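You operate a simulated robot arm through the tools that you are given. There is no shell and no other tool.

You run a simulated robot arm. Do the job below in one go: nothing can be reset, and whatever is moved stays where it is left.

## Task
Fit the band ring for the white top injector in the long yellow rack and clamp that injector in.
Fine: ring of its colour; the old one goes on the yellow rim tray, the letter dial to the injector's letter and colour.

It is judged by the outcome, as a careful person would: the job done as asked, and still so three seconds after it is handed in. It fails if anything else is knocked over, pushed out of place, dropped, spilled or broken.

## Robot
A 7-joint arm with a two-finger parallel gripper, fixed in place. Base frame: the origin is at the foot of the arm, x ahead of it, y to its left, z up; the work surface is at about z = 90. Readings come in cm, rad, newtons and seconds.
With the tool pointing down near the work surface it reaches from about 20 to 74 cm from the base axis. Its first joint turns from -2.897 to 2.897 rad. Payload 1.57 kg.
Tool frame: the origin (TCP) lies between the finger pads and is the grasp point; the fingertips stand 3 cm ahead of it; z points along the fingers, y is the line along which they close. The gripper opens to 11 cm. The fingers are 2.4 cm wide and 1.2 cm thick; the gripper's body (4.8 by 11.2 cm) begins 7.8 cm behind the TCP.
Orientation is that of the tool frame in the base frame, as a unit quaternion [w, x, y, z]. With the fingers straight down and closing along the base's y, the tool's x points along the base's -x, its y along +y and its z along -z.

## Interface
- The arm moves only by the tool drive_tool. Its argument "increments" is a list of rows, each a list of 7 numbers: the shift along the tool's x, y, z in units of 400 mm (1.0 is 400 mm), then the turn, a rotation vector about the tool's x, y, z in units of 90 degrees (1.0 is 90 degrees), then the gripper command, from -1 (shut) to 1 (fully open), values between in proportion. In form: [[dx, dy, dz, wx, wy, wz, jaw], ...]. A call has 1 to 20 rows; each row is the pose to reach, as a shift and turn from the pose commanded when the call began, along the tool's axes at that moment. A call with a number of a shift or a turn outside -1 to 1 is refused whole. Rows are played at 5 a second. More than 5 cm and 0.15 rad between two rows, or a gripper value outside its range, and nothing of the call is played. A pose out of reach is approached as far as the arm can. The call stops where the force on the tool passes 90 N (or 10 N more than at its start, if that is more) or the arm is blocked; 0.2 s more then pass. Each finger travels about 4.5 cm/s and halts on what it meets, pressing with about 36 N; the grip force reading is that of the motor and also rises with nothing between the fingers. The clock runs only during rows and for 0.2 s after the last one: add rows that repeat a pose to give the fingers time. It gives the time, the measured TCP pose, the force on the tool (base axes), the opening and the grip force at its end, in the units of the frame above (readings bear some noise), with the torque about the TCP (base axes, N m) and any sound that the robot's microphone picked up.
- Cameras (640 x 400 px; columns grow to the right, rows downward): "scene" is now at [1.65, 13.55, 156.1]; the picture's right is [-0.24, -0.97, 0.00], its down [-0.72, 0.18, -0.67] and it looks along [0.65, -0.16, -0.74] (base axes); focal length 321 px, centre (320, 200). "wrist" rides on the gripper at [7, 1.6, -14.1] in the tool frame; the picture's right is [-0.23, 0.97, 0.00], its down [-0.86, -0.20, -0.48] and it looks along [-0.47, -0.11, 0.88] (tool axes); focal length 222 px, centre (320, 200). There is no depth. A picture from a camera that has moved, and an enlarged one, comes with that camera's place and axes in the base frame and with its lens.
- camera(camera): a new picture of that camera. The clock stands still meanwhile.
- move_column(by): slides the trunk up (or, below 0, down) by that many cm; the arm and the scene camera ride with it, the base frame stays. It gives what a move gives, with no picture.
- turn_head(pan, tilt): turns the head with the scene camera to pan (to the left, within 2.705 rad either way) and tilt (down, from -0.506 to 1.204), counted from straight ahead of the robot. It gives what a move gives.
- inspect(camera, box): a new picture of the part [left, top, right, bottom] of that camera's present view, enlarged. The clock stands still meanwhile.
- hand_in(): hands the job in; it is judged then, once.

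Nothing tells you positions but the pictures and the camera data. Unless the task says otherwise, let go and move clear before handing in.

The tools are called after "Request:" as a command line: name --pt "numbers of a row" for each row, then --argument value for the rest, lists and objects as JSON in quotes. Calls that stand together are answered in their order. drive_tool: Moves the arm, as the interface text tells. Its arguments: {"type":"object","properties":{"increments":{"type":"array"}},"required":["increments"]} The other tools are called the same way: move_column (by) slides the trunk up or down; turn_head (pan, tilt) turns the head that bears the scene camera; camera (camera) takes a picture; inspect (camera, box) takes an enlarged picture of a part of a camera's view; hand_in () hands the job in.

At the start:

```text
clock: 0.0
eef_pos: [45.96, -14.1, 124.0]
tool_rot: [0.0, -0.001, 1.0, 0.0]
contact_force: [0.7, 0.3, 0.2]
moment: [-0.03, 0.02, 0.02]
opening: 10.99
grip_force: 0.1
trunk travel left (down, up): [-50.0, 9.0]
head pan, tilt: [-0.244, 0.841]
```

scene: 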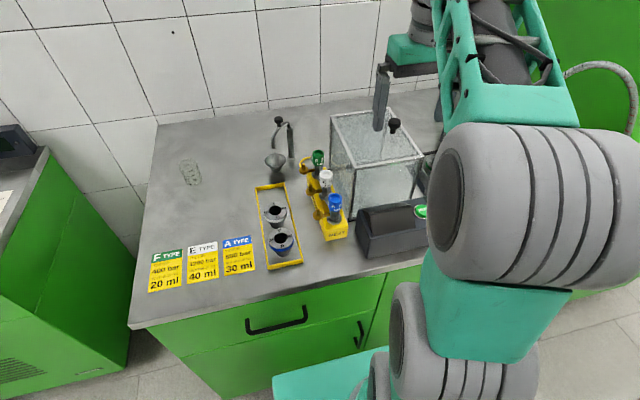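
wrist: 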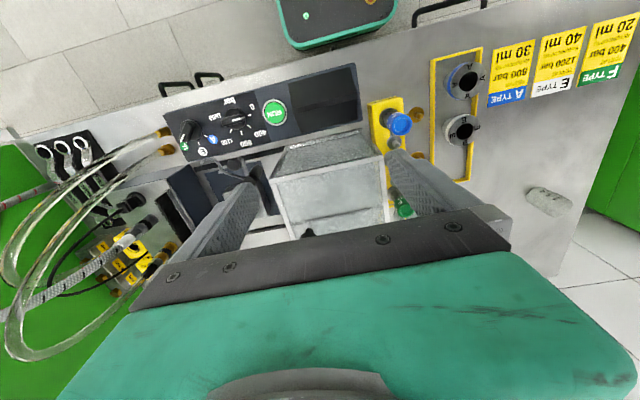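

I see a bench with a yellow injector rack, a yellow-rimmed tray with rings, a test chamber and a control panel. I'll look closer before moving.

Request:
inspect --camera "scene" --box '[230, 100, 450, 280]'

Request:
inspect --camera "wrist" --box '[150, 50, 410, 220]'

Request:
inspect --camera "wrist" --box '[340, 30, 640, 230]'

Request:
inspect --camera "wrist" --box '[0, 120, 280, 300]'

Request:
inspect --camera "scene" --box '[130, 220, 310, 320]'

```text
2.22 times, centred on (340, 190) of scene
camera zoom: at [1.65, 13.55, 156.1], right [-0.24, -0.97, 0.0], down [-0.72, 0.18, -0.67], along [0.65, -0.16, -0.74], focal length 714 px, centre (276, 222)
```

zoom: 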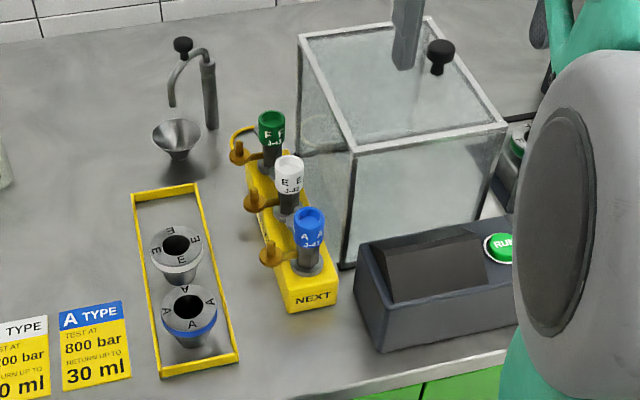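

```text
2.35 times, centred on (280, 135) of wrist
camera zoom: at [38.99, -12.51, 138.26], right [0.23, 0.97, 0.0], down [0.86, -0.2, 0.48], along [0.47, -0.11, -0.88], focal length 523 px, centre (414, 353)
```

zoom: 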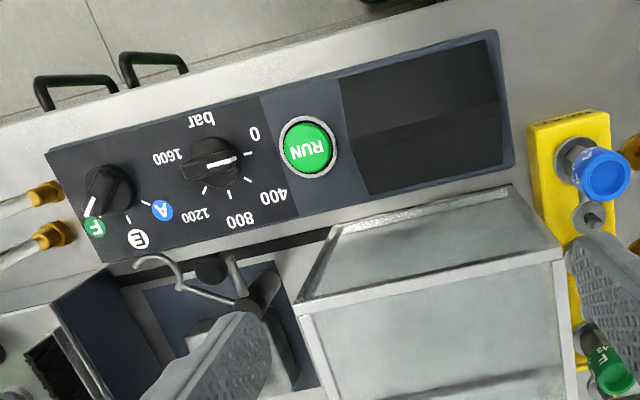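

```text
2.00 times, centred on (490, 130) of wrist
camera zoom: at [38.99, -12.51, 138.26], right [0.23, 0.97, 0.0], down [0.86, -0.2, 0.48], along [0.47, -0.11, -0.88], focal length 444 px, centre (-20, 340)
```

zoom: 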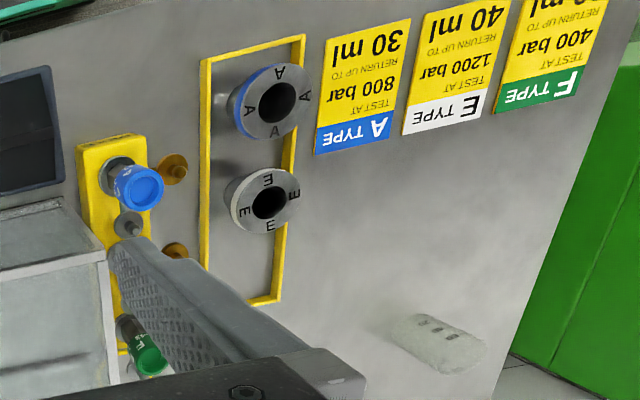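

```text
2.22 times, centred on (140, 210) of wrist
camera zoom: at [38.99, -12.51, 138.26], right [0.23, 0.97, 0.0], down [0.86, -0.2, 0.48], along [0.47, -0.11, -0.88], focal length 494 px, centre (720, 178)
```

zoom: 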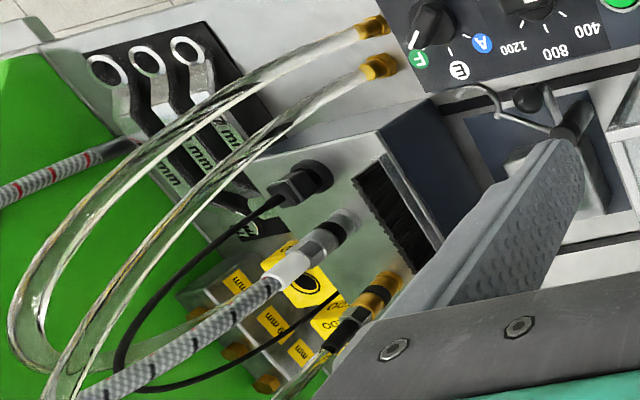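

```text
3.56 times, centred on (220, 270) of scene
camera zoom: at [1.65, 13.55, 156.1], right [-0.24, -0.97, 0.0], down [-0.72, 0.18, -0.67], along [0.65, -0.16, -0.74], focal length 1142 px, centre (676, -49)
```

zoom: 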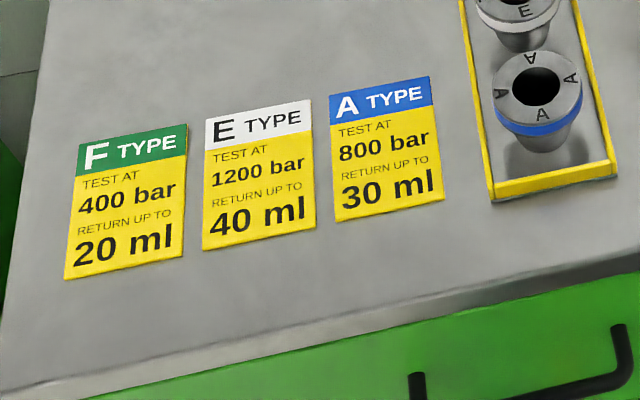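

The injector rack holds green, white and blue tops; the tray holds E (white) and A (blue) cone rings. I'll zoom in on labels and the clamp area.

Request:
inspect --camera "scene" --box '[295, 140, 355, 245]'

Request:
inspect --camera "wrist" --box '[180, 140, 300, 240]'

Request:
inspect --camera "scene" --box '[320, 50, 450, 220]'

Request:
turn_head --pan -0.7 --tilt 0.7

Request:
camera --camera "scene"

```text
3.81 times, centred on (325, 192) of scene
camera zoom: at [1.65, 13.55, 156.1], right [-0.24, -0.97, 0.0], down [-0.72, 0.18, -0.67], along [0.65, -0.16, -0.74], focal length 1223 px, centre (301, 229)
```

zoom: 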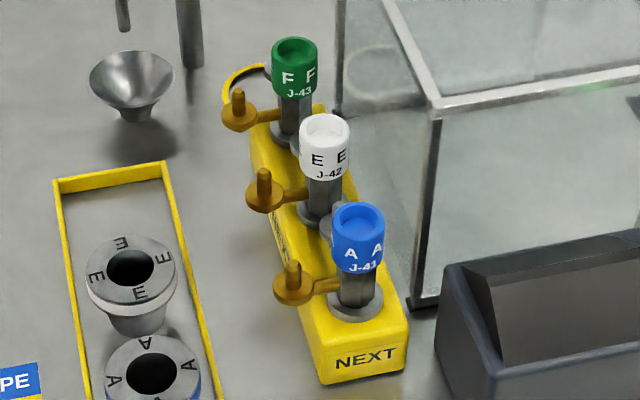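

```text
4.00 times, centred on (240, 190) of wrist
camera zoom: at [38.99, -12.51, 138.26], right [0.23, 0.97, 0.0], down [0.86, -0.2, 0.48], along [0.47, -0.11, -0.88], focal length 888 px, centre (640, 240)
```

zoom: 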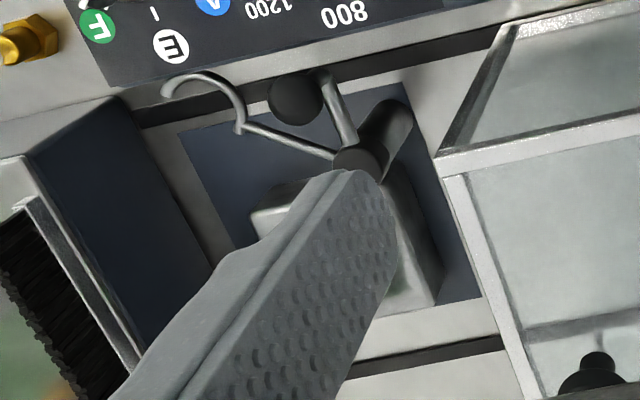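

```text
2.35 times, centred on (385, 135) of scene
camera zoom: at [1.65, 13.55, 156.1], right [-0.24, -0.97, 0.0], down [-0.72, 0.18, -0.67], along [0.65, -0.16, -0.74], focal length 755 px, centre (167, 353)
```

zoom: 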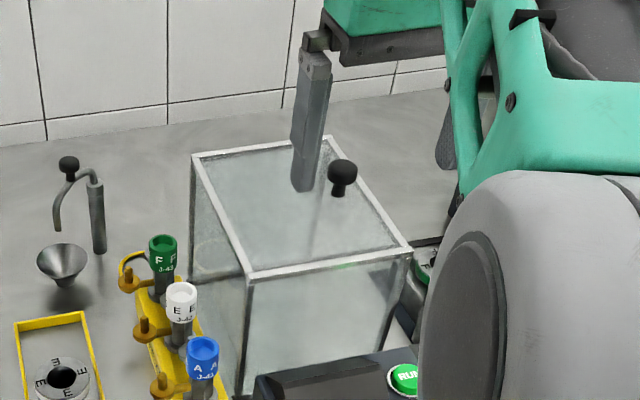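

```text
clock: 0.9
eef_pos: [45.76, -14.17, 124.13]
tool_rot: [0.0, 0.001, 1.0, 0.0]
contact_force: [0.7, -0.4, 0.2]
moment: [-0.04, 0.01, -0.02]
opening: 11.0
grip_force: 0.1
trunk travel left (down, up): [-50.0, 9.0]
head pan, tilt: [-0.7, 0.7]
```

```text
taken
camera scene: at [0.52, 9.98, 157.25], right [-0.64, -0.77, 0.0], down [-0.49, 0.41, -0.76], along [0.59, -0.49, -0.64], focal length 321 px, centre (320, 200)
```

scene: 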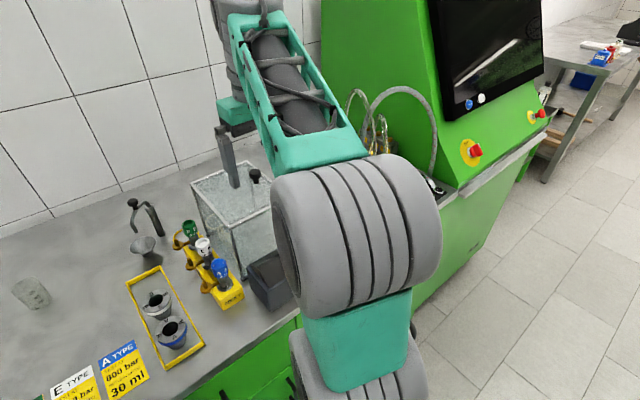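

The white injector is letter E (J-42), so the ring needed is the white-banded E. Next I'll move the wrist camera over the clamp station at about (54, -26) to view it.

Request:
drive_tool --pt "-0.06 -0.065 -0.04 0 0 0 1" --pt "-0.12 -0.13 -0.08 0 0 0 1" --pt "-0.18 -0.195 -0.12 0 0 0 1" --pt "-0.24 -0.26 -0.15 0 0 0 1" --pt "-0.3 -0.325 -0.15 0 0 0 1"

Request:
camera --camera "wrist"

Request:
camera --camera "scene"

```text
clock: 1.8
eef_pos: [53.36, -22.4, 128.77]
tool_rot: [0.014, 0.003, 1.0, -0.007]
contact_force: [24.7, -16.1, -38.6]
moment: [0.96, 0.28, 0.51]
opening: 11.02
grip_force: 0.0
out of reach, approached as far as the arm can: row 4
trunk travel left (down, up): [-50.0, 9.0]
head pan, tilt: [-0.7, 0.7]
stopped in row 4: the force on the tool passed its limit at 156 N (the readings are from after the stop); the commanded pose is now the measured one
```

```text
taken
camera wrist: at [46.08, -20.56, 142.68], right [0.23, 0.97, -0.01], down [0.84, -0.2, 0.51], along [0.49, -0.12, -0.86], focal length 222 px, centre (320, 200)
```

wrist: 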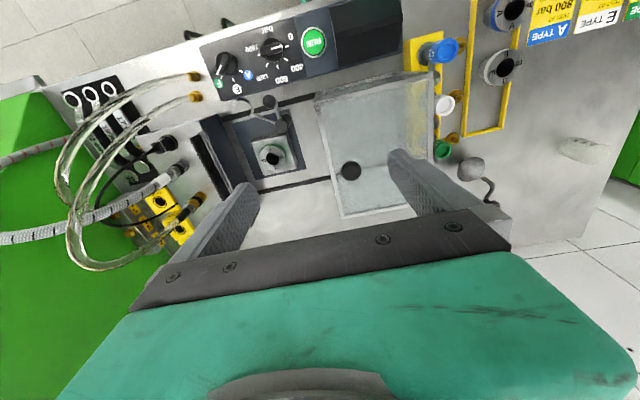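

```text
taken
camera scene: at [0.41, 10.06, 157.24], right [-0.64, -0.76, 0.0], down [-0.49, 0.41, -0.77], along [0.59, -0.49, -0.64], focal length 321 px, centre (320, 200)
```

scene: 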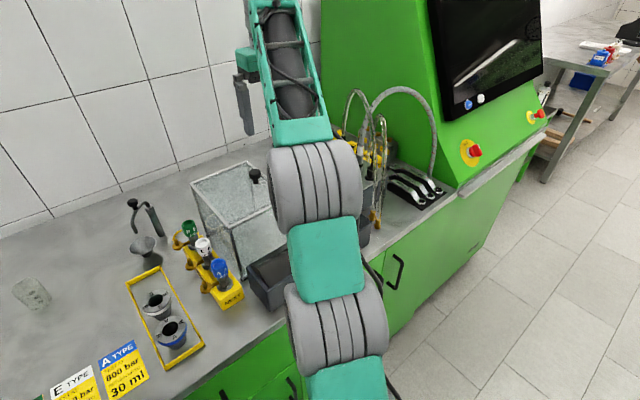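

The clamp station is visible now, right of the glass box. I'll zoom in on it.

Request:
inspect --camera "wrist" --box '[190, 60, 330, 200]'

Request:
inspect --camera "wrist" --box '[400, 0, 540, 200]'

Request:
turn_head --pan -0.5 --tilt 0.9

Request:
camera --camera "scene"

```text
2.86 times, centred on (260, 130) of wrist
camera zoom: at [46.08, -20.56, 142.68], right [0.23, 0.97, -0.01], down [0.84, -0.2, 0.51], along [0.49, -0.12, -0.86], focal length 635 px, centre (491, 400)
```

zoom: 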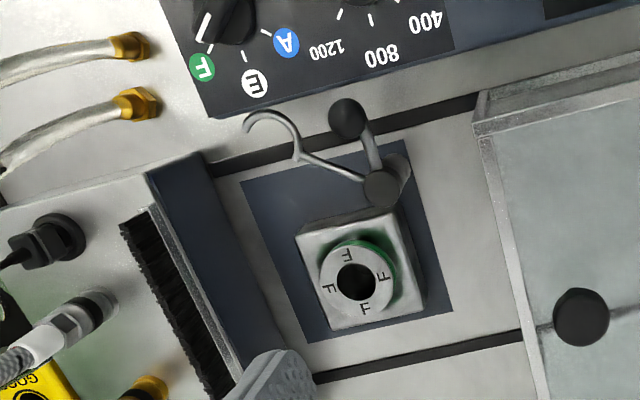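

```text
2.00 times, centred on (470, 100) of wrist
camera zoom: at [46.08, -20.56, 142.68], right [0.23, 0.97, -0.01], down [0.84, -0.2, 0.51], along [0.49, -0.12, -0.86], focal length 444 px, centre (20, 400)
```

zoom: 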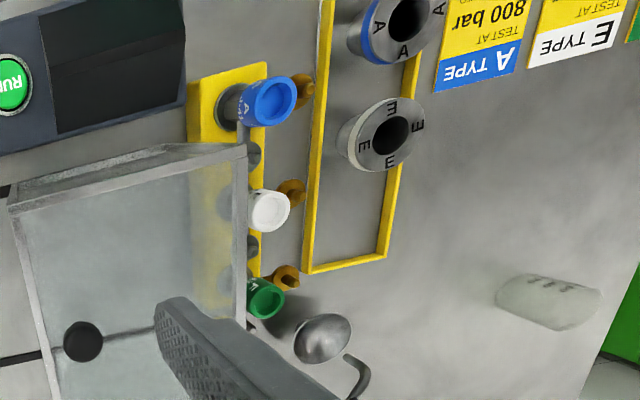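

```text
clock: 2.5
eef_pos: [53.45, -22.39, 128.59]
tool_rot: [0.013, 0.003, 1.0, -0.006]
contact_force: [27.3, -23.5, -54.5]
moment: [1.66, -0.65, 1.1]
opening: 10.99
grip_force: 0.0
trunk travel left (down, up): [-50.0, 9.0]
head pan, tilt: [-0.499, 0.901]
```

```text
taken
camera scene: at [0.64, 11.84, 155.64], right [-0.48, -0.88, 0.0], down [-0.69, 0.38, -0.62], along [0.55, -0.3, -0.78], focal length 321 px, centre (320, 200)
```

scene: 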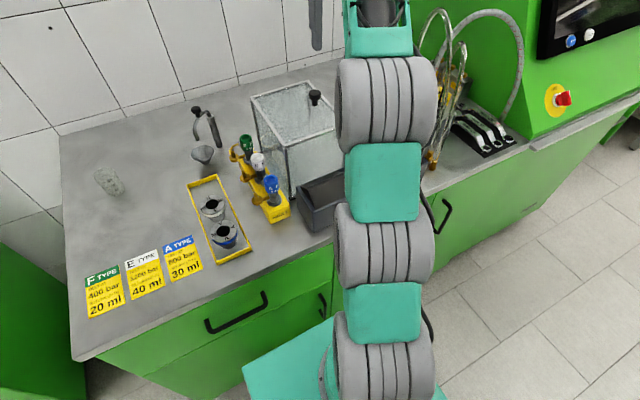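

The clamp station has the old green-band F ring in its socket, with a hook-and-ball lever swung aside. The arm was at its reach limit, so I'll bring it lower and look at the station from other viewpoints.

Request:
drive_tool --pt "0.02 0 0.08 0 0 0 1" --pt "0.04 0 0.16 0 0 0 1" --pt "0.04 0 0.2 0 0 0 1" --pt "0.04 0 0.2 0 0 0 1"

Request:
camera --camera "wrist"

Request:
camera --camera "scene"

```text
clock: 3.5
eef_pos: [51.86, -22.3, 120.55]
tool_rot: [0.011, 0.003, 1.0, -0.004]
contact_force: [0.2, 0.4, 0.2]
moment: [-0.01, 0.0, -0.01]
opening: 11.0
grip_force: 0.0
trunk travel left (down, up): [-50.0, 9.0]
head pan, tilt: [-0.499, 0.901]
```

```text
taken
camera wrist: at [44.71, -20.55, 134.57], right [0.23, 0.97, 0.0], down [0.84, -0.2, 0.5], along [0.48, -0.12, -0.87], focal length 222 px, centre (320, 200)
```

wrist: 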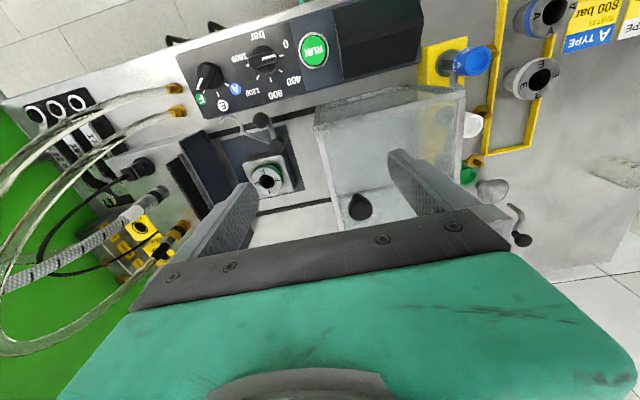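

```text
taken
camera scene: at [0.65, 11.83, 155.63], right [-0.48, -0.88, 0.0], down [-0.69, 0.38, -0.62], along [0.55, -0.3, -0.78], focal length 321 px, centre (320, 200)
```

scene: 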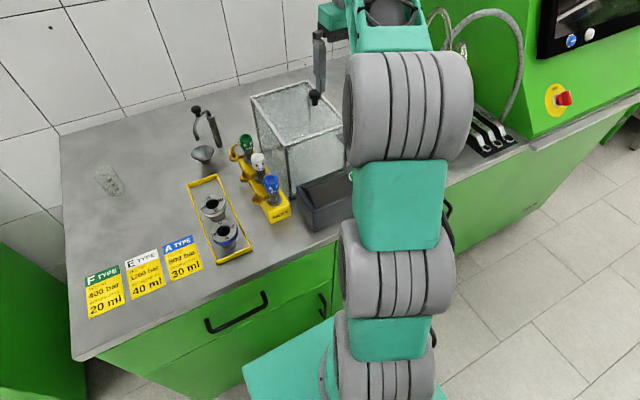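

I estimate the socket and ring at about (59, -34, 98). I'll shift sideways for a second viewpoint to triangulate.

Request:
drive_tool --pt "0.02 -0.08 0 -0.005 0.014 -0.004 1" --pt "0.05 -0.165 -0.03 -0.005 0.014 -0.004 1" --pt "0.05 -0.165 -0.03 -0.005 0.014 -0.004 1"

Request:
camera --camera "wrist"

Request:
inspect --camera "wrist" --box '[210, 60, 430, 240]'

```text
clock: 4.3
eef_pos: [49.85, -29.25, 121.78]
tool_rot: [0.0, 0.0, 1.0, -0.001]
contact_force: [0.2, 0.3, -0.2]
moment: [0.0, 0.01, 0.0]
opening: 10.99
grip_force: 0.1
trunk travel left (down, up): [-50.0, 9.0]
head pan, tilt: [-0.499, 0.901]
```

```text
taken
camera wrist: at [42.98, -27.63, 136.02], right [0.23, 0.97, 0.0], down [0.86, -0.2, 0.48], along [0.47, -0.11, -0.88], focal length 222 px, centre (320, 200)
```

wrist: 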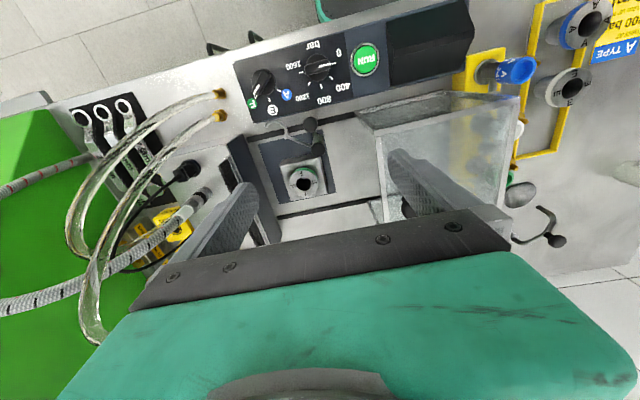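

```text
2.22 times, centred on (320, 150) of wrist
camera zoom: at [42.98, -27.63, 136.02], right [0.23, 0.97, 0.0], down [0.86, -0.2, 0.48], along [0.47, -0.11, -0.88], focal length 494 px, centre (320, 311)
```

zoom: 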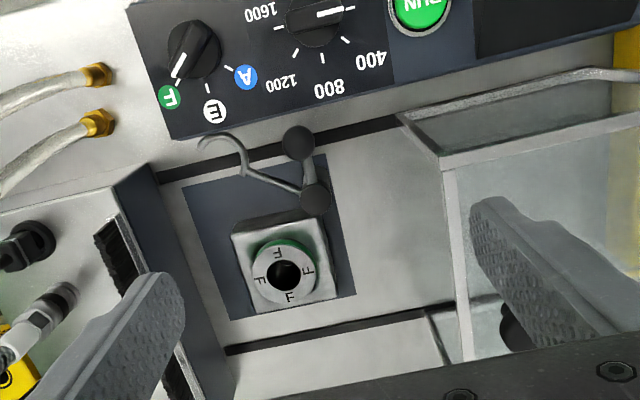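

The F ring top is at about (59.2, -34.4, 97.7), the E ring at about (53.7, 12.3, 95) and the white injector top at about (55.6, -2, 103). I'll raise the trunk for more overhead reach and then look at the rack and tray from closer.

Request:
move_column --by 9

Request:
drive_tool --pt "0.02 0.1 0.0 0 0 0 1" --pt "0.04 0.2 0.0 0 0 0 1" --pt "0.06 0.3 0.0 0 0 0 1" --pt "0.08 0.4 0.0 0 0 0 1" --pt "0.1 0.5 0.0 0 0 0 1" --pt "0.1 0.6 0.03 0 0 0 1" --pt "0.1 0.7 0.1 0 0 0 1" --pt "0.1 0.8 0.17 0 0 0 1" --pt "0.1 0.85 0.25 0 0 0 1" --pt "0.1 0.85 0.25 0 0 0 1"

Request:
camera --camera "wrist"

Request:
turn_head --pan -0.4 --tilt 0.85

Request:
camera --camera "scene"

```text
clock: 5.5
eef_pos: [49.86, -29.24, 130.83]
tool_rot: [-0.002, 0.0, 1.0, -0.001]
contact_force: [0.0, 0.3, 0.0]
moment: [0.02, 0.02, 0.04]
opening: 11.01
grip_force: 0.0
trunk travel left (down, up): [-59.0, 0.0]
head pan, tilt: [-0.499, 0.901]
```

```text
clock: 7.7
eef_pos: [45.83, 4.95, 120.66]
tool_rot: [0.0, 0.0, 1.0, -0.001]
contact_force: [-0.7, 0.1, 0.1]
moment: [-0.02, -0.03, 0.01]
opening: 11.02
grip_force: 0.1
trunk travel left (down, up): [-59.0, 0.0]
head pan, tilt: [-0.499, 0.901]
```

```text
taken
camera wrist: at [38.94, 6.5, 134.83], right [0.23, 0.97, 0.0], down [0.85, -0.2, 0.48], along [0.47, -0.11, -0.88], focal length 222 px, centre (320, 200)
```

wrist: 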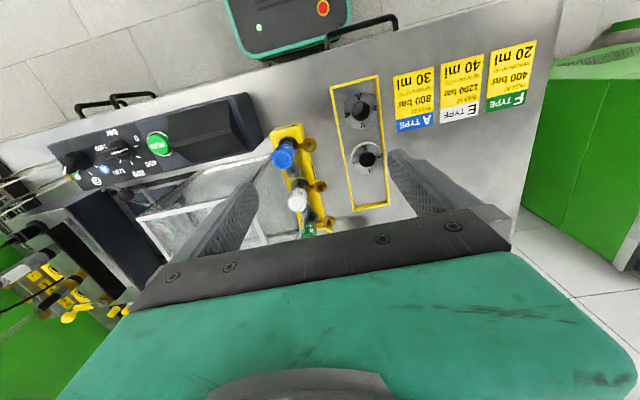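

```text
clock: 8.4
eef_pos: [45.8, 4.84, 120.63]
tool_rot: [0.0, 0.0, 1.0, -0.001]
contact_force: [-0.2, -0.2, 0.0]
moment: [0.01, -0.02, -0.01]
opening: 11.01
grip_force: 0.0
trunk travel left (down, up): [-59.0, 0.0]
head pan, tilt: [-0.4, 0.85]
```

```text
taken
camera scene: at [1.22, 12.41, 165.02], right [-0.39, -0.92, 0.0], down [-0.69, 0.29, -0.66], along [0.61, -0.26, -0.75], focal length 321 px, centre (320, 200)
```

scene: 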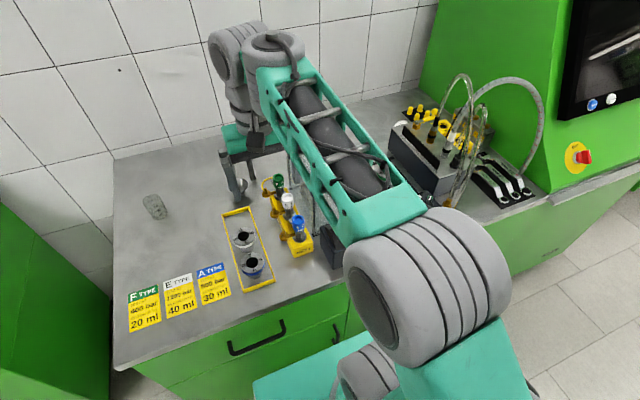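

Request:
inspect --camera "wrist" --box '[250, 60, 410, 240]'

Request:
inspect --camera "scene" --box '[210, 160, 330, 290]'

Request:
inspect --camera "scene" --box '[380, 80, 500, 210]'

```text
2.22 times, centred on (330, 150) of wrist
camera zoom: at [38.96, 6.48, 134.8], right [0.23, 0.97, 0.0], down [0.86, -0.2, 0.48], along [0.47, -0.11, -0.88], focal length 494 px, centre (298, 311)
```

zoom: 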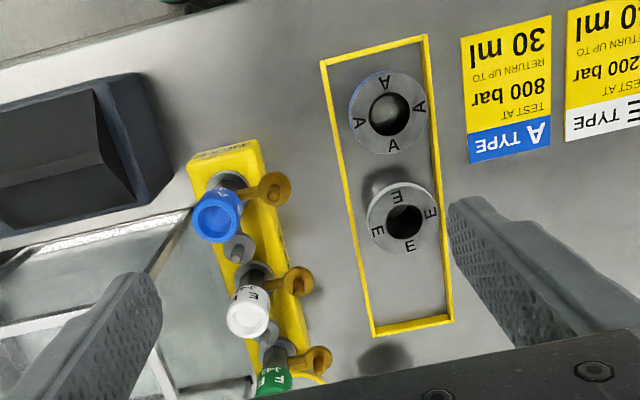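

```text
3.08 times, centred on (270, 225) of scene
camera zoom: at [1.22, 12.41, 165.02], right [-0.39, -0.92, 0.0], down [-0.69, 0.29, -0.66], along [0.61, -0.26, -0.75], focal length 988 px, centre (474, 123)
```

zoom: 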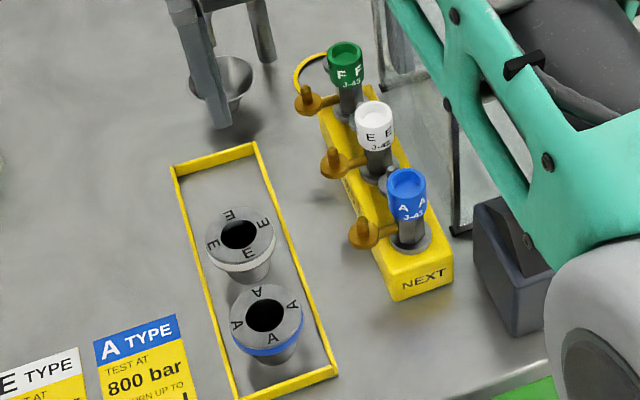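

```text
3.08 times, centred on (440, 145) of scene
camera zoom: at [1.22, 12.41, 165.02], right [-0.39, -0.92, 0.0], down [-0.69, 0.29, -0.66], along [0.61, -0.26, -0.75], focal length 988 px, centre (-49, 369)
```

zoom: 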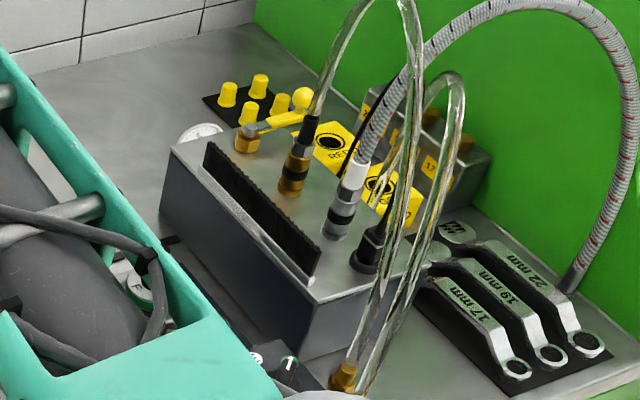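

The E ring is on the tray at about (53.5, 12, 95.4), with free tray space at the far end around x≈60 for the F ring. The clamp post is near (53, -30), its ball near (48.5, -30.5, 101) and the hook is swung toward -x/-y; I'll view it closer.

Request:
drive_tool --pt "0 -0.1 0 0 0 0 1" --pt "0 -0.2 0 0 0 0 1" --pt "0 -0.3 0 0 0 0 1" --pt "0 -0.4 0 0 0 0 1" --pt "0 -0.5 0 0 0 0 1" --pt "0 -0.6 0 0 0 0 1" --pt "0 -0.7 0 0 0 0 1" --pt "-0.02 -0.8 0.03 0 0 0 1" --pt "-0.03 -0.9 0.06 0 0 0 1" --pt "-0.03 -0.94 0.15 0 0 0 1" --pt "-0.03 -0.94 0.2 0 0 0 1" --pt "-0.03 -0.94 0.2 0 0 0 1"

Request:
camera --camera "wrist"

Request:
inspect --camera "wrist" --box '[250, 60, 410, 160]'

Request:
inspect --camera "wrist" --box '[250, 120, 410, 220]'

Request:
camera --camera "scene"

```text
clock: 11.0
eef_pos: [46.9, -32.9, 112.87]
tool_rot: [0.0, 0.0, 1.0, -0.001]
contact_force: [0.4, 0.7, 0.7]
moment: [0.01, 0.01, 0.0]
opening: 10.98
grip_force: 0.1
trunk travel left (down, up): [-59.0, 0.0]
head pan, tilt: [-0.4, 0.85]
```

```text
taken
camera wrist: at [40.07, -31.23, 126.96], right [0.23, 0.97, 0.0], down [0.86, -0.2, 0.48], along [0.47, -0.11, -0.88], focal length 222 px, centre (320, 200)
```

wrist: 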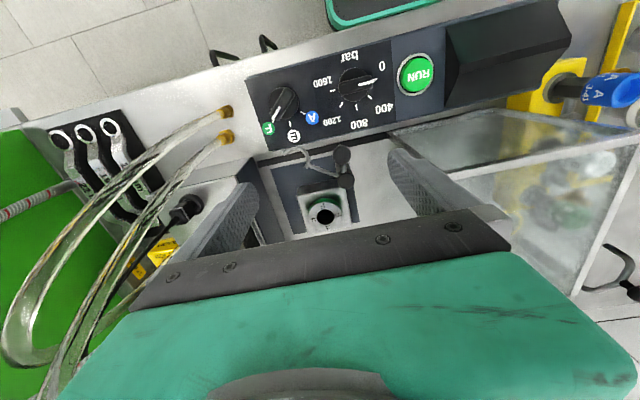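

```text
4.00 times, centred on (330, 110) of wrist
camera zoom: at [40.07, -31.23, 126.96], right [0.23, 0.97, 0.0], down [0.86, -0.2, 0.48], along [0.47, -0.11, -0.88], focal length 888 px, centre (280, 560)
```

zoom: 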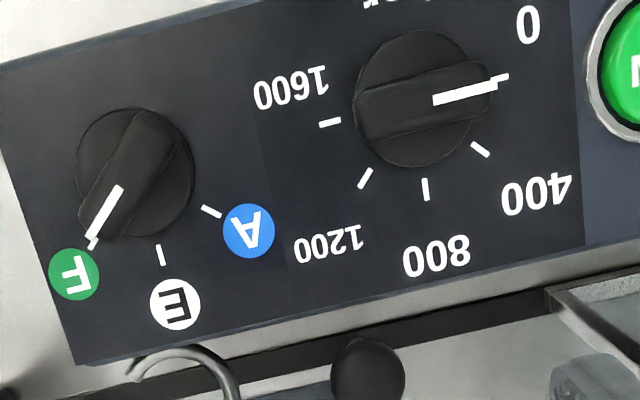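

```text
4.00 times, centred on (330, 170) of wrist
camera zoom: at [40.07, -31.23, 126.96], right [0.23, 0.97, 0.0], down [0.86, -0.2, 0.48], along [0.47, -0.11, -0.88], focal length 888 px, centre (280, 320)
```

zoom: 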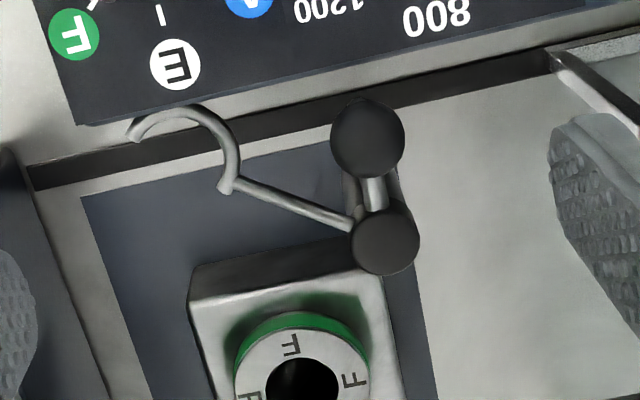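

```text
taken
camera scene: at [1.22, 12.4, 165.02], right [-0.39, -0.92, 0.0], down [-0.69, 0.29, -0.66], along [0.61, -0.26, -0.75], focal length 321 px, centre (320, 200)
```

scene: 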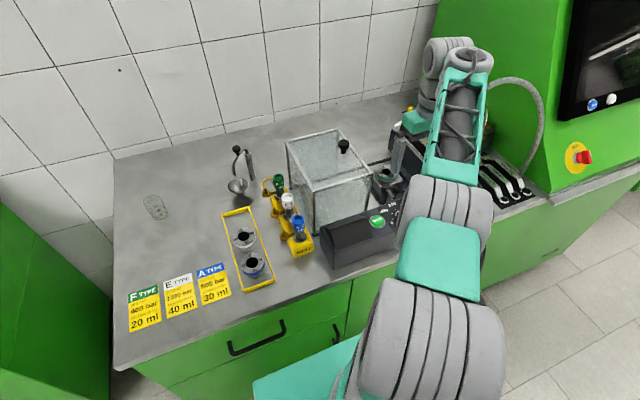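

The clamp looks like a post with a hook arm whose open side leads when it swings about 90° counter-clockwise over the ring, moved by the ball lever; the dial points to F. First I'll take out the old F ring, closing along x because there is more room that way: rotate the tool 90° and hover above the ring.

Request:
drive_tool --pt "-0.025 0 -0.03 0 0 0.0833 1" --pt "-0.05 -0.01 -0.03 0 0 0.1667 1" --pt "-0.075 -0.01 -0.03 0 0 0.25 1" --pt "-0.1 -0.01 -0.03 0 0 0.3333 1" --pt "-0.13 -0.02 -0.03 0 0 0.4167 1" --pt "-0.16 -0.02 -0.03 0 0 0.5 1" --pt "-0.19 -0.03 -0.03 0 0 0.5833 1" --pt "-0.22 -0.03 -0.03 0 0 0.6667 1" --pt "-0.25 -0.0375 -0.03 0 0 0.75 1" --pt "-0.28 -0.0375 -0.03 0 0 0.8333 0.8" --pt "-0.3075 -0.0375 -0.03 0 0 0.9167 0.6" --pt "-0.3075 -0.0375 -0.03 0 0 1.0 0.45" --pt "-0.3075 -0.0375 -0.03 0 0 1.0 0.45" --pt "-0.3075 -0.0375 -0.03 0 0 1.0 0.45"

Request:
camera --camera "wrist"

Request:
camera --camera "scene"

```text
clock: 14.0
eef_pos: [59.29, -34.29, 114.2]
tool_rot: [0.001, 0.708, 0.707, 0.0]
contact_force: [-0.7, -0.1, -0.1]
moment: [-0.02, 0.03, -0.04]
opening: 7.97
grip_force: 0.0
trunk travel left (down, up): [-59.0, 0.0]
head pan, tilt: [-0.4, 0.85]
```

```text
taken
camera wrist: at [61.04, -27.37, 128.23], right [0.97, -0.23, 0.0], down [-0.2, -0.85, 0.48], along [-0.11, -0.47, -0.88], focal length 222 px, centre (320, 200)
```

wrist: 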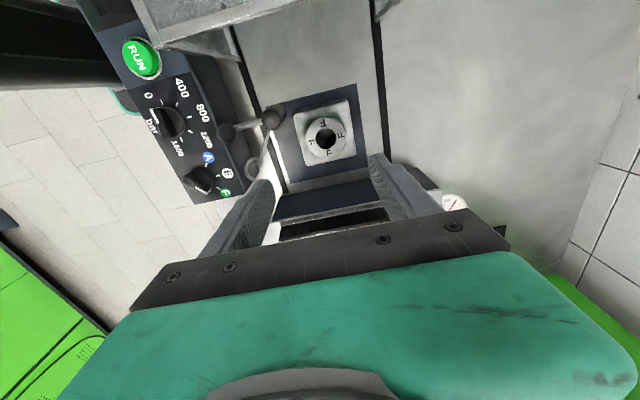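

```text
taken
camera scene: at [1.24, 12.39, 165.02], right [-0.39, -0.92, 0.0], down [-0.69, 0.29, -0.66], along [0.61, -0.26, -0.75], focal length 321 px, centre (320, 200)
```

scene: 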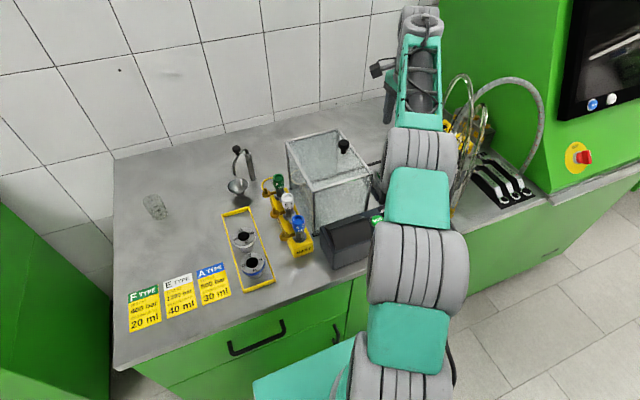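

Request:
inspect --camera "wrist" --box '[200, 70, 400, 195]'

```text
3.20 times, centred on (300, 132) of wrist
camera zoom: at [61.04, -27.37, 128.23], right [0.97, -0.23, 0.0], down [-0.2, -0.85, 0.48], along [-0.11, -0.47, -0.88], focal length 711 px, centre (384, 416)
```

zoom: 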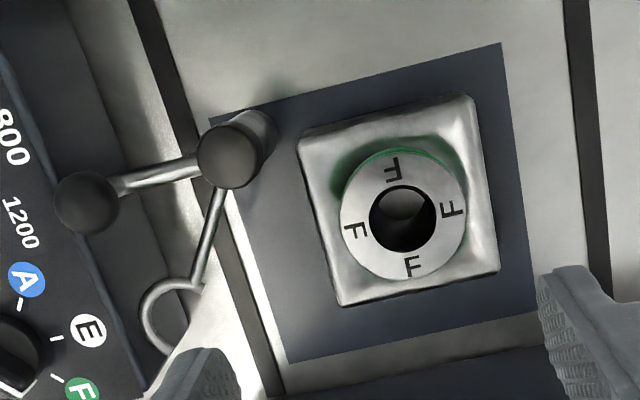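

The refined triangulation gives the F ring centre at about (60.2, -34.85, 95.5) and the clamp post at (53.5, -30.5), with the hook radius matching the ring distance of 8 cm. I'll come down closer and re-check.

Request:
drive_tool --pt "-0.007 0.012 0.1 0 0 0 0.45" --pt "-0.014 0.0225 0.2 0 0 0 0.45" --pt "-0.014 0.0225 0.305 0 0 0 0.45" --pt "-0.014 0.0225 0.305 0 0 0 0.45"

Request:
camera --camera "wrist"

Request:
inspect --camera "wrist" --box '[220, 100, 420, 225]'

```text
clock: 15.0
eef_pos: [60.13, -34.96, 102.07]
tool_rot: [0.001, 0.707, 0.707, -0.001]
contact_force: [0.4, -0.3, -0.5]
moment: [0.03, 0.0, 0.03]
opening: 7.98
grip_force: 0.0
trunk travel left (down, up): [-59.0, 0.0]
head pan, tilt: [-0.4, 0.85]
```

```text
taken
camera wrist: at [61.93, -28.03, 116.14], right [0.97, -0.23, 0.0], down [-0.2, -0.85, 0.48], along [-0.11, -0.47, -0.88], focal length 222 px, centre (320, 200)
```

wrist: 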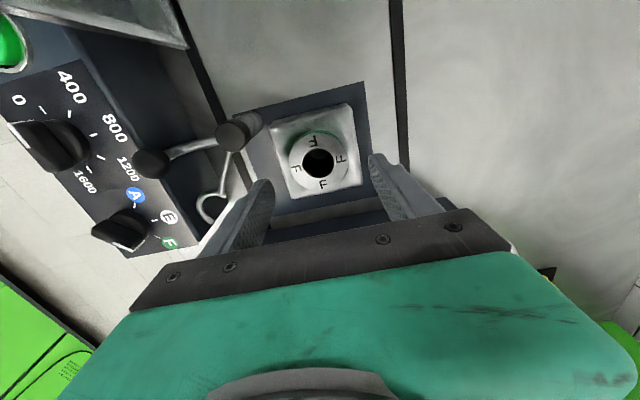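

```text
3.20 times, centred on (320, 162) of wrist
camera zoom: at [61.93, -28.03, 116.14], right [0.97, -0.23, 0.0], down [-0.2, -0.85, 0.48], along [-0.11, -0.47, -0.88], focal length 711 px, centre (320, 320)
```

zoom: 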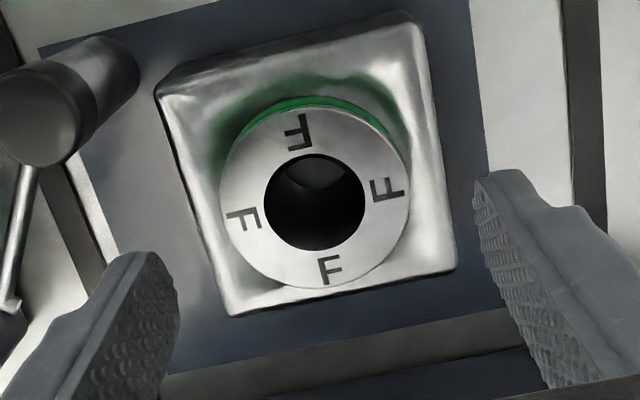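

The ring is centred between the fingers; I'll lower in steps to just above the block, watching the force.

Request:
drive_tool --pt "0.003 0.001 0.05 0 0 0 0.45" --pt "0.003 0.001 0.09 0 0 0 0.45" --pt "0.003 0.001 0.102 0 0 0 0.45" --pt "0.003 0.001 0.102 0 0 0 0.45"

Request:
inspect --camera "wrist" --box '[200, 120, 440, 270]'

```text
clock: 16.0
eef_pos: [60.23, -34.99, 97.91]
tool_rot: [0.001, 0.708, 0.707, -0.001]
contact_force: [-0.4, -0.6, 0.3]
moment: [0.0, 0.02, -0.01]
opening: 8.0
grip_force: 0.1
trunk travel left (down, up): [-59.0, 0.0]
head pan, tilt: [-0.4, 0.85]
```

```text
2.67 times, centred on (320, 195) of wrist
camera zoom: at [62.0, -27.97, 111.99], right [0.97, -0.23, 0.0], down [-0.2, -0.85, 0.48], along [-0.11, -0.47, -0.88], focal length 592 px, centre (320, 213)
```

zoom: 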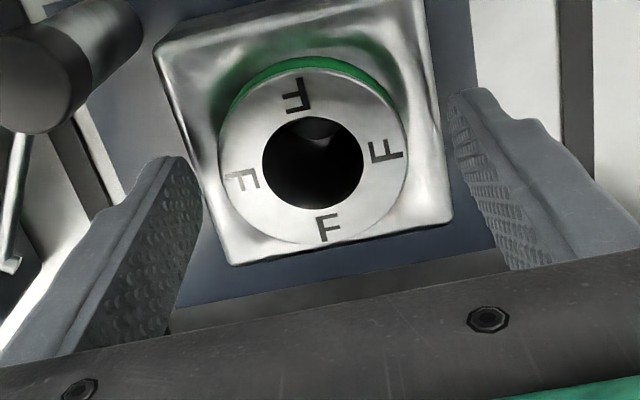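

The fingers straddle the flange. I'll lower 0.5 cm more and close.

Request:
drive_tool --pt "0.0 0 0.012 0 0 0 0.45" --pt "0.0 0 0.012 0 0 0 0.25"

Request:
drive_tool --pt "0 0 0 0 0 0 0.0" --pt "0 0 0 0 0 0 -0.2" --pt "0 0 0 0 0 0 -0.3" --pt "0 0 0 0 0 0 -0.3"

Request:
inspect --camera "wrist" --box '[200, 120, 440, 270]'

```text
clock: 16.6
eef_pos: [60.17, -34.88, 97.28]
tool_rot: [0.001, 0.708, 0.706, -0.001]
contact_force: [0.3, 0.4, 0.5]
moment: [-0.02, 0.01, -0.03]
opening: 6.87
grip_force: 0.1
trunk travel left (down, up): [-59.0, 0.0]
head pan, tilt: [-0.4, 0.85]
```

```text
clock: 17.6
eef_pos: [60.09, -34.96, 97.3]
tool_rot: [0.0, 0.708, 0.706, -0.001]
contact_force: [0.6, -0.3, 0.1]
moment: [-0.05, -0.08, 0.01]
opening: 5.71
grip_force: 36.1
trunk travel left (down, up): [-59.0, 0.0]
head pan, tilt: [-0.4, 0.85]
```

```text
2.67 times, centred on (320, 195) of wrist
camera zoom: at [61.97, -27.98, 111.52], right [0.97, -0.23, 0.0], down [-0.2, -0.85, 0.48], along [-0.11, -0.47, -0.88], focal length 592 px, centre (320, 213)
```

zoom: 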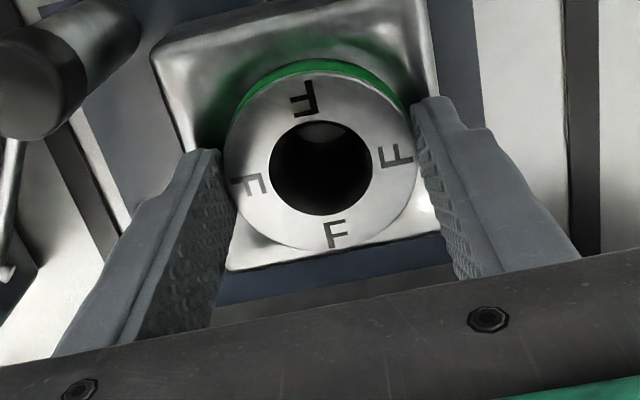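

The F ring is gripped at 5.71 cm. Lifting it a little first to check it comes free.

Request:
drive_tool --pt "0 0 -0.015 0 0 0 -0.4" --pt "0 0 -0.04 0 0 0 -0.4" --pt "0 0 -0.09 0 0 0 -0.4" --pt "0 0 -0.16 0 0 0 -0.4"

Request:
camera --camera "wrist"

```text
clock: 18.6
eef_pos: [60.19, -34.82, 103.65]
tool_rot: [0.0, 0.707, 0.707, -0.001]
contact_force: [-0.4, 1.0, 1.0]
moment: [0.0, 0.02, 0.03]
opening: 3.3
grip_force: 0.1
trunk travel left (down, up): [-59.0, 0.0]
head pan, tilt: [-0.4, 0.85]
```

```text
taken
camera wrist: at [61.97, -27.89, 117.85], right [0.97, -0.23, 0.0], down [-0.2, -0.85, 0.48], along [-0.11, -0.47, -0.88], focal length 222 px, centre (320, 200)
```

wrist: 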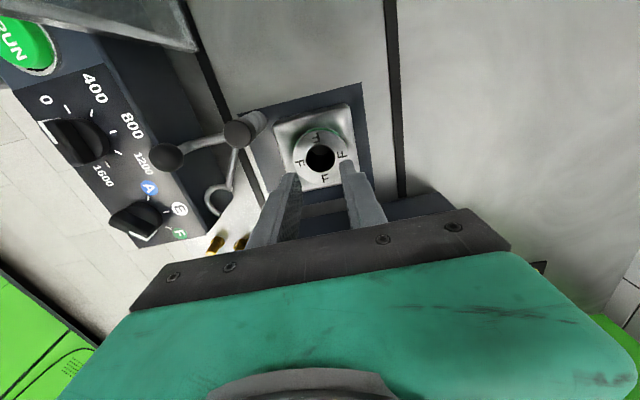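

The ring slipped out and stayed in the socket, so the grip was too shallow. I'll check that it's still seated, then go deeper.

Request:
inspect --camera "wrist" --box '[220, 80, 420, 205]'

Request:
drive_tool --pt "0 0 0.03 0 0 0 0.1" --pt "0 0 0.06 0 0 0 0.3" --pt "0 0 0.06 0 0 0 0.4" --pt "0 0 0.12 0 0 0 0.4" --pt "0 0 0.158 0 0 0 0.4" --pt "0 0 0.158 0 0 0 0.4"

```text
3.20 times, centred on (320, 142) of wrist
camera zoom: at [61.97, -27.89, 117.85], right [0.97, -0.23, 0.0], down [-0.2, -0.85, 0.48], along [-0.11, -0.47, -0.88], focal length 711 px, centre (320, 384)
```

zoom: 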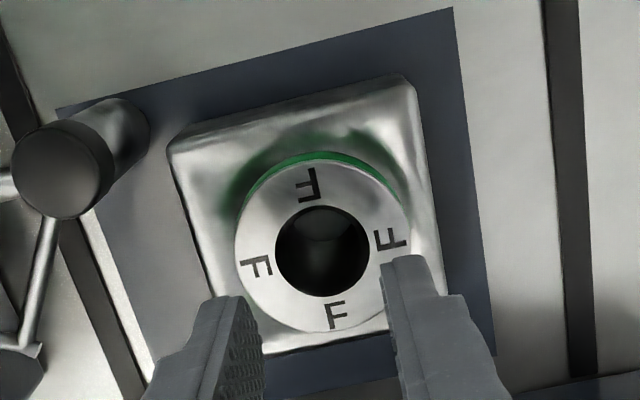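

```text
clock: 20.0
eef_pos: [60.25, -35.04, 97.53]
tool_rot: [0.002, 0.708, 0.707, 0.0]
contact_force: [0.2, 0.1, 0.4]
moment: [0.0, 0.0, 0.04]
opening: 7.67
grip_force: 0.0
trunk travel left (down, up): [-59.0, 0.0]
head pan, tilt: [-0.4, 0.85]
```

Request:
drive_tool --pt "0 0 0.01 0 0 0 0.3" --pt "0 0 0.016 0 0 0 0.3" --pt "0 0 0.016 0 0 0 0.3"

Request:
inspect --camera "wrist" --box '[200, 120, 440, 270]'

```text
clock: 20.8
eef_pos: [60.23, -34.81, 96.96]
tool_rot: [0.001, 0.707, 0.707, -0.001]
contact_force: [0.9, 0.3, 11.6]
moment: [0.16, 0.41, 0.13]
opening: 7.08
grip_force: 0.2
trunk travel left (down, up): [-59.0, 0.0]
head pan, tilt: [-0.4, 0.85]
```

```text
2.67 times, centred on (320, 195) of wrist
camera zoom: at [61.94, -27.8, 111.12], right [0.97, -0.23, 0.0], down [-0.2, -0.85, 0.48], along [-0.11, -0.47, -0.88], focal length 592 px, centre (320, 213)
```

zoom: 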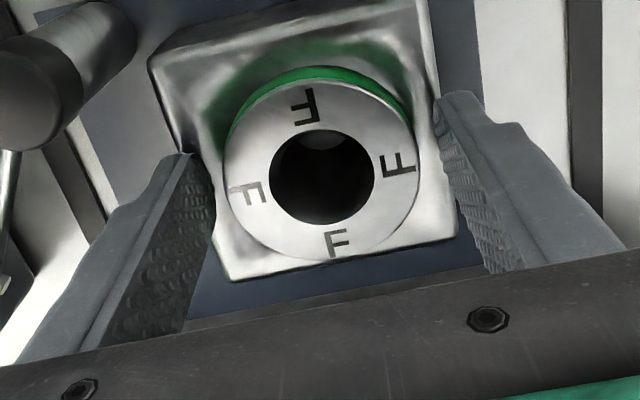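

The fingertips just touched the block top at z≈94. I'll back off 1 mm, close fully and lift in tiny steps, reading forces.

Request:
drive_tool --pt "0 0 -0.003 0 0 0 0.2" --pt "0 0 -0.003 0 0 0 0.0" --pt "0 0 -0.003 0 0 0 -0.5" --pt "0 0 -0.003 0 0 0 -1" --pt "0 0 -0.003 0 0 0 -1" --pt "0 0 -0.003 0 0 0 -1"

Request:
drive_tool --pt "0 0 -0.005 0 0 0 -1" --pt "0 0 -0.01 0 0 0 -1"

Request:
inspect --camera "wrist" --box '[200, 120, 440, 270]'

```text
clock: 22.2
eef_pos: [60.16, -34.71, 96.99]
tool_rot: [0.001, 0.707, 0.707, -0.001]
contact_force: [-1.3, 4.2, 14.4]
moment: [0.19, 0.52, -0.04]
opening: 5.74
grip_force: 35.4
trunk travel left (down, up): [-59.0, 0.0]
head pan, tilt: [-0.4, 0.85]
```

```text
clock: 22.8
eef_pos: [60.14, -34.86, 97.06]
tool_rot: [-0.001, 0.708, 0.707, -0.002]
contact_force: [0.4, 0.5, 0.6]
moment: [0.05, 0.01, 0.03]
opening: 5.72
grip_force: 35.8
trunk travel left (down, up): [-59.0, 0.0]
head pan, tilt: [-0.4, 0.85]
```

```text
2.67 times, centred on (320, 195) of wrist
camera zoom: at [61.98, -27.93, 111.18], right [0.97, -0.23, 0.0], down [-0.2, -0.85, 0.48], along [-0.11, -0.47, -0.88], focal length 592 px, centre (320, 213)
```

zoom: 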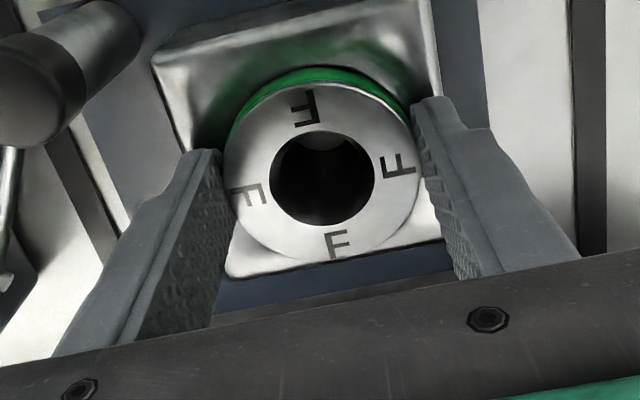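

Request:
drive_tool --pt "0 0 -0.006 0 0 0 -1" --pt "0 0 -0.012 0 0 0 -1" --pt "0 0 -0.018 0 0 0 -1"

Request:
inspect --camera "wrist" --box '[200, 120, 440, 270]'

```text
clock: 23.6
eef_pos: [60.31, -34.81, 97.96]
tool_rot: [0.0, 0.708, 0.706, -0.001]
contact_force: [-0.4, -0.3, -1.8]
moment: [0.03, 0.02, 0.04]
opening: 5.71
grip_force: 36.4
trunk travel left (down, up): [-59.0, 0.0]
head pan, tilt: [-0.4, 0.85]
```

```text
2.67 times, centred on (320, 195) of wrist
camera zoom: at [62.04, -27.91, 112.09], right [0.97, -0.23, 0.0], down [-0.2, -0.85, 0.48], along [-0.11, -0.47, -0.88], focal length 592 px, centre (320, 213)
```

zoom: 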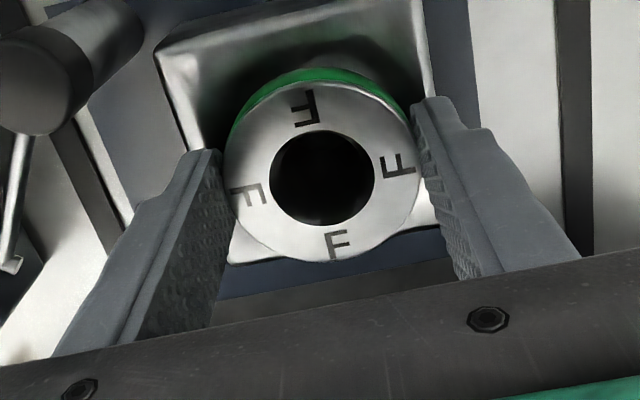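

The ring is coming up with the gripper, with only about 2 N of weight. Continue lifting gently.

Request:
drive_tool --pt "0 0 -0.02 0 0 0 -1" --pt "0 0 -0.05 0 0 0 -1" --pt "0 0 -0.09 0 0 0 -1" --pt "0 0 -0.14 0 0 0 -1" --pt "0 0 -0.2 0 0 0 -1" --pt "0 0 -0.26 0 0 0 -1" --pt "0 0 -0.32 0 0 0 -1" --pt "0 0 -0.37 0 0 0 -1"

Request:
camera --camera "wrist"

Request:
camera --camera "scene"

```text
clock: 25.4
eef_pos: [60.33, -34.94, 112.63]
tool_rot: [0.001, 0.707, 0.707, -0.001]
contact_force: [-0.3, -0.9, -2.8]
moment: [0.01, 0.01, -0.01]
opening: 5.72
grip_force: 36.2
trunk travel left (down, up): [-59.0, 0.0]
head pan, tilt: [-0.4, 0.85]
```

```text
taken
camera wrist: at [61.97, -27.93, 126.77], right [0.97, -0.23, 0.0], down [-0.2, -0.85, 0.48], along [-0.11, -0.47, -0.88], focal length 222 px, centre (320, 200)
```

wrist: 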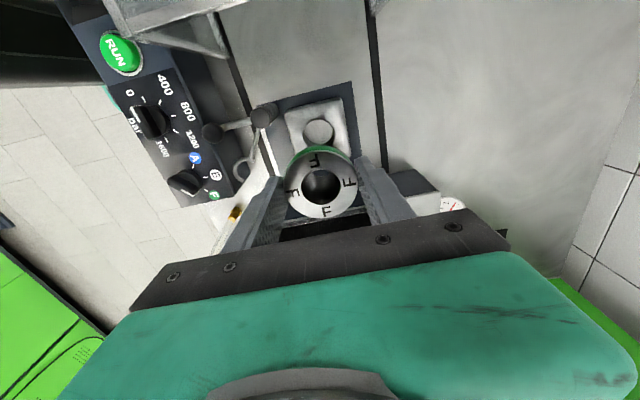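

```text
taken
camera scene: at [1.23, 12.41, 165.02], right [-0.39, -0.92, 0.0], down [-0.69, 0.29, -0.66], along [0.61, -0.26, -0.75], focal length 321 px, centre (320, 200)
```

scene: 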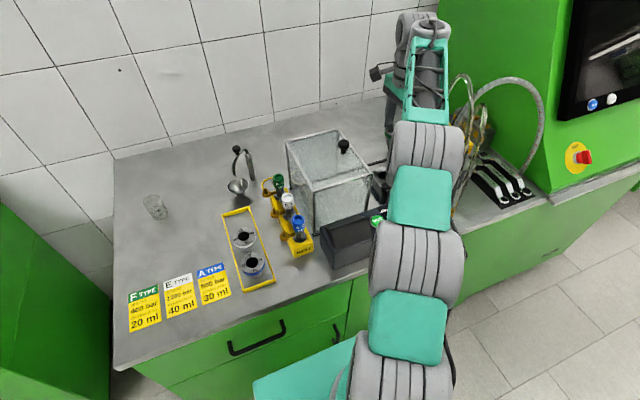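

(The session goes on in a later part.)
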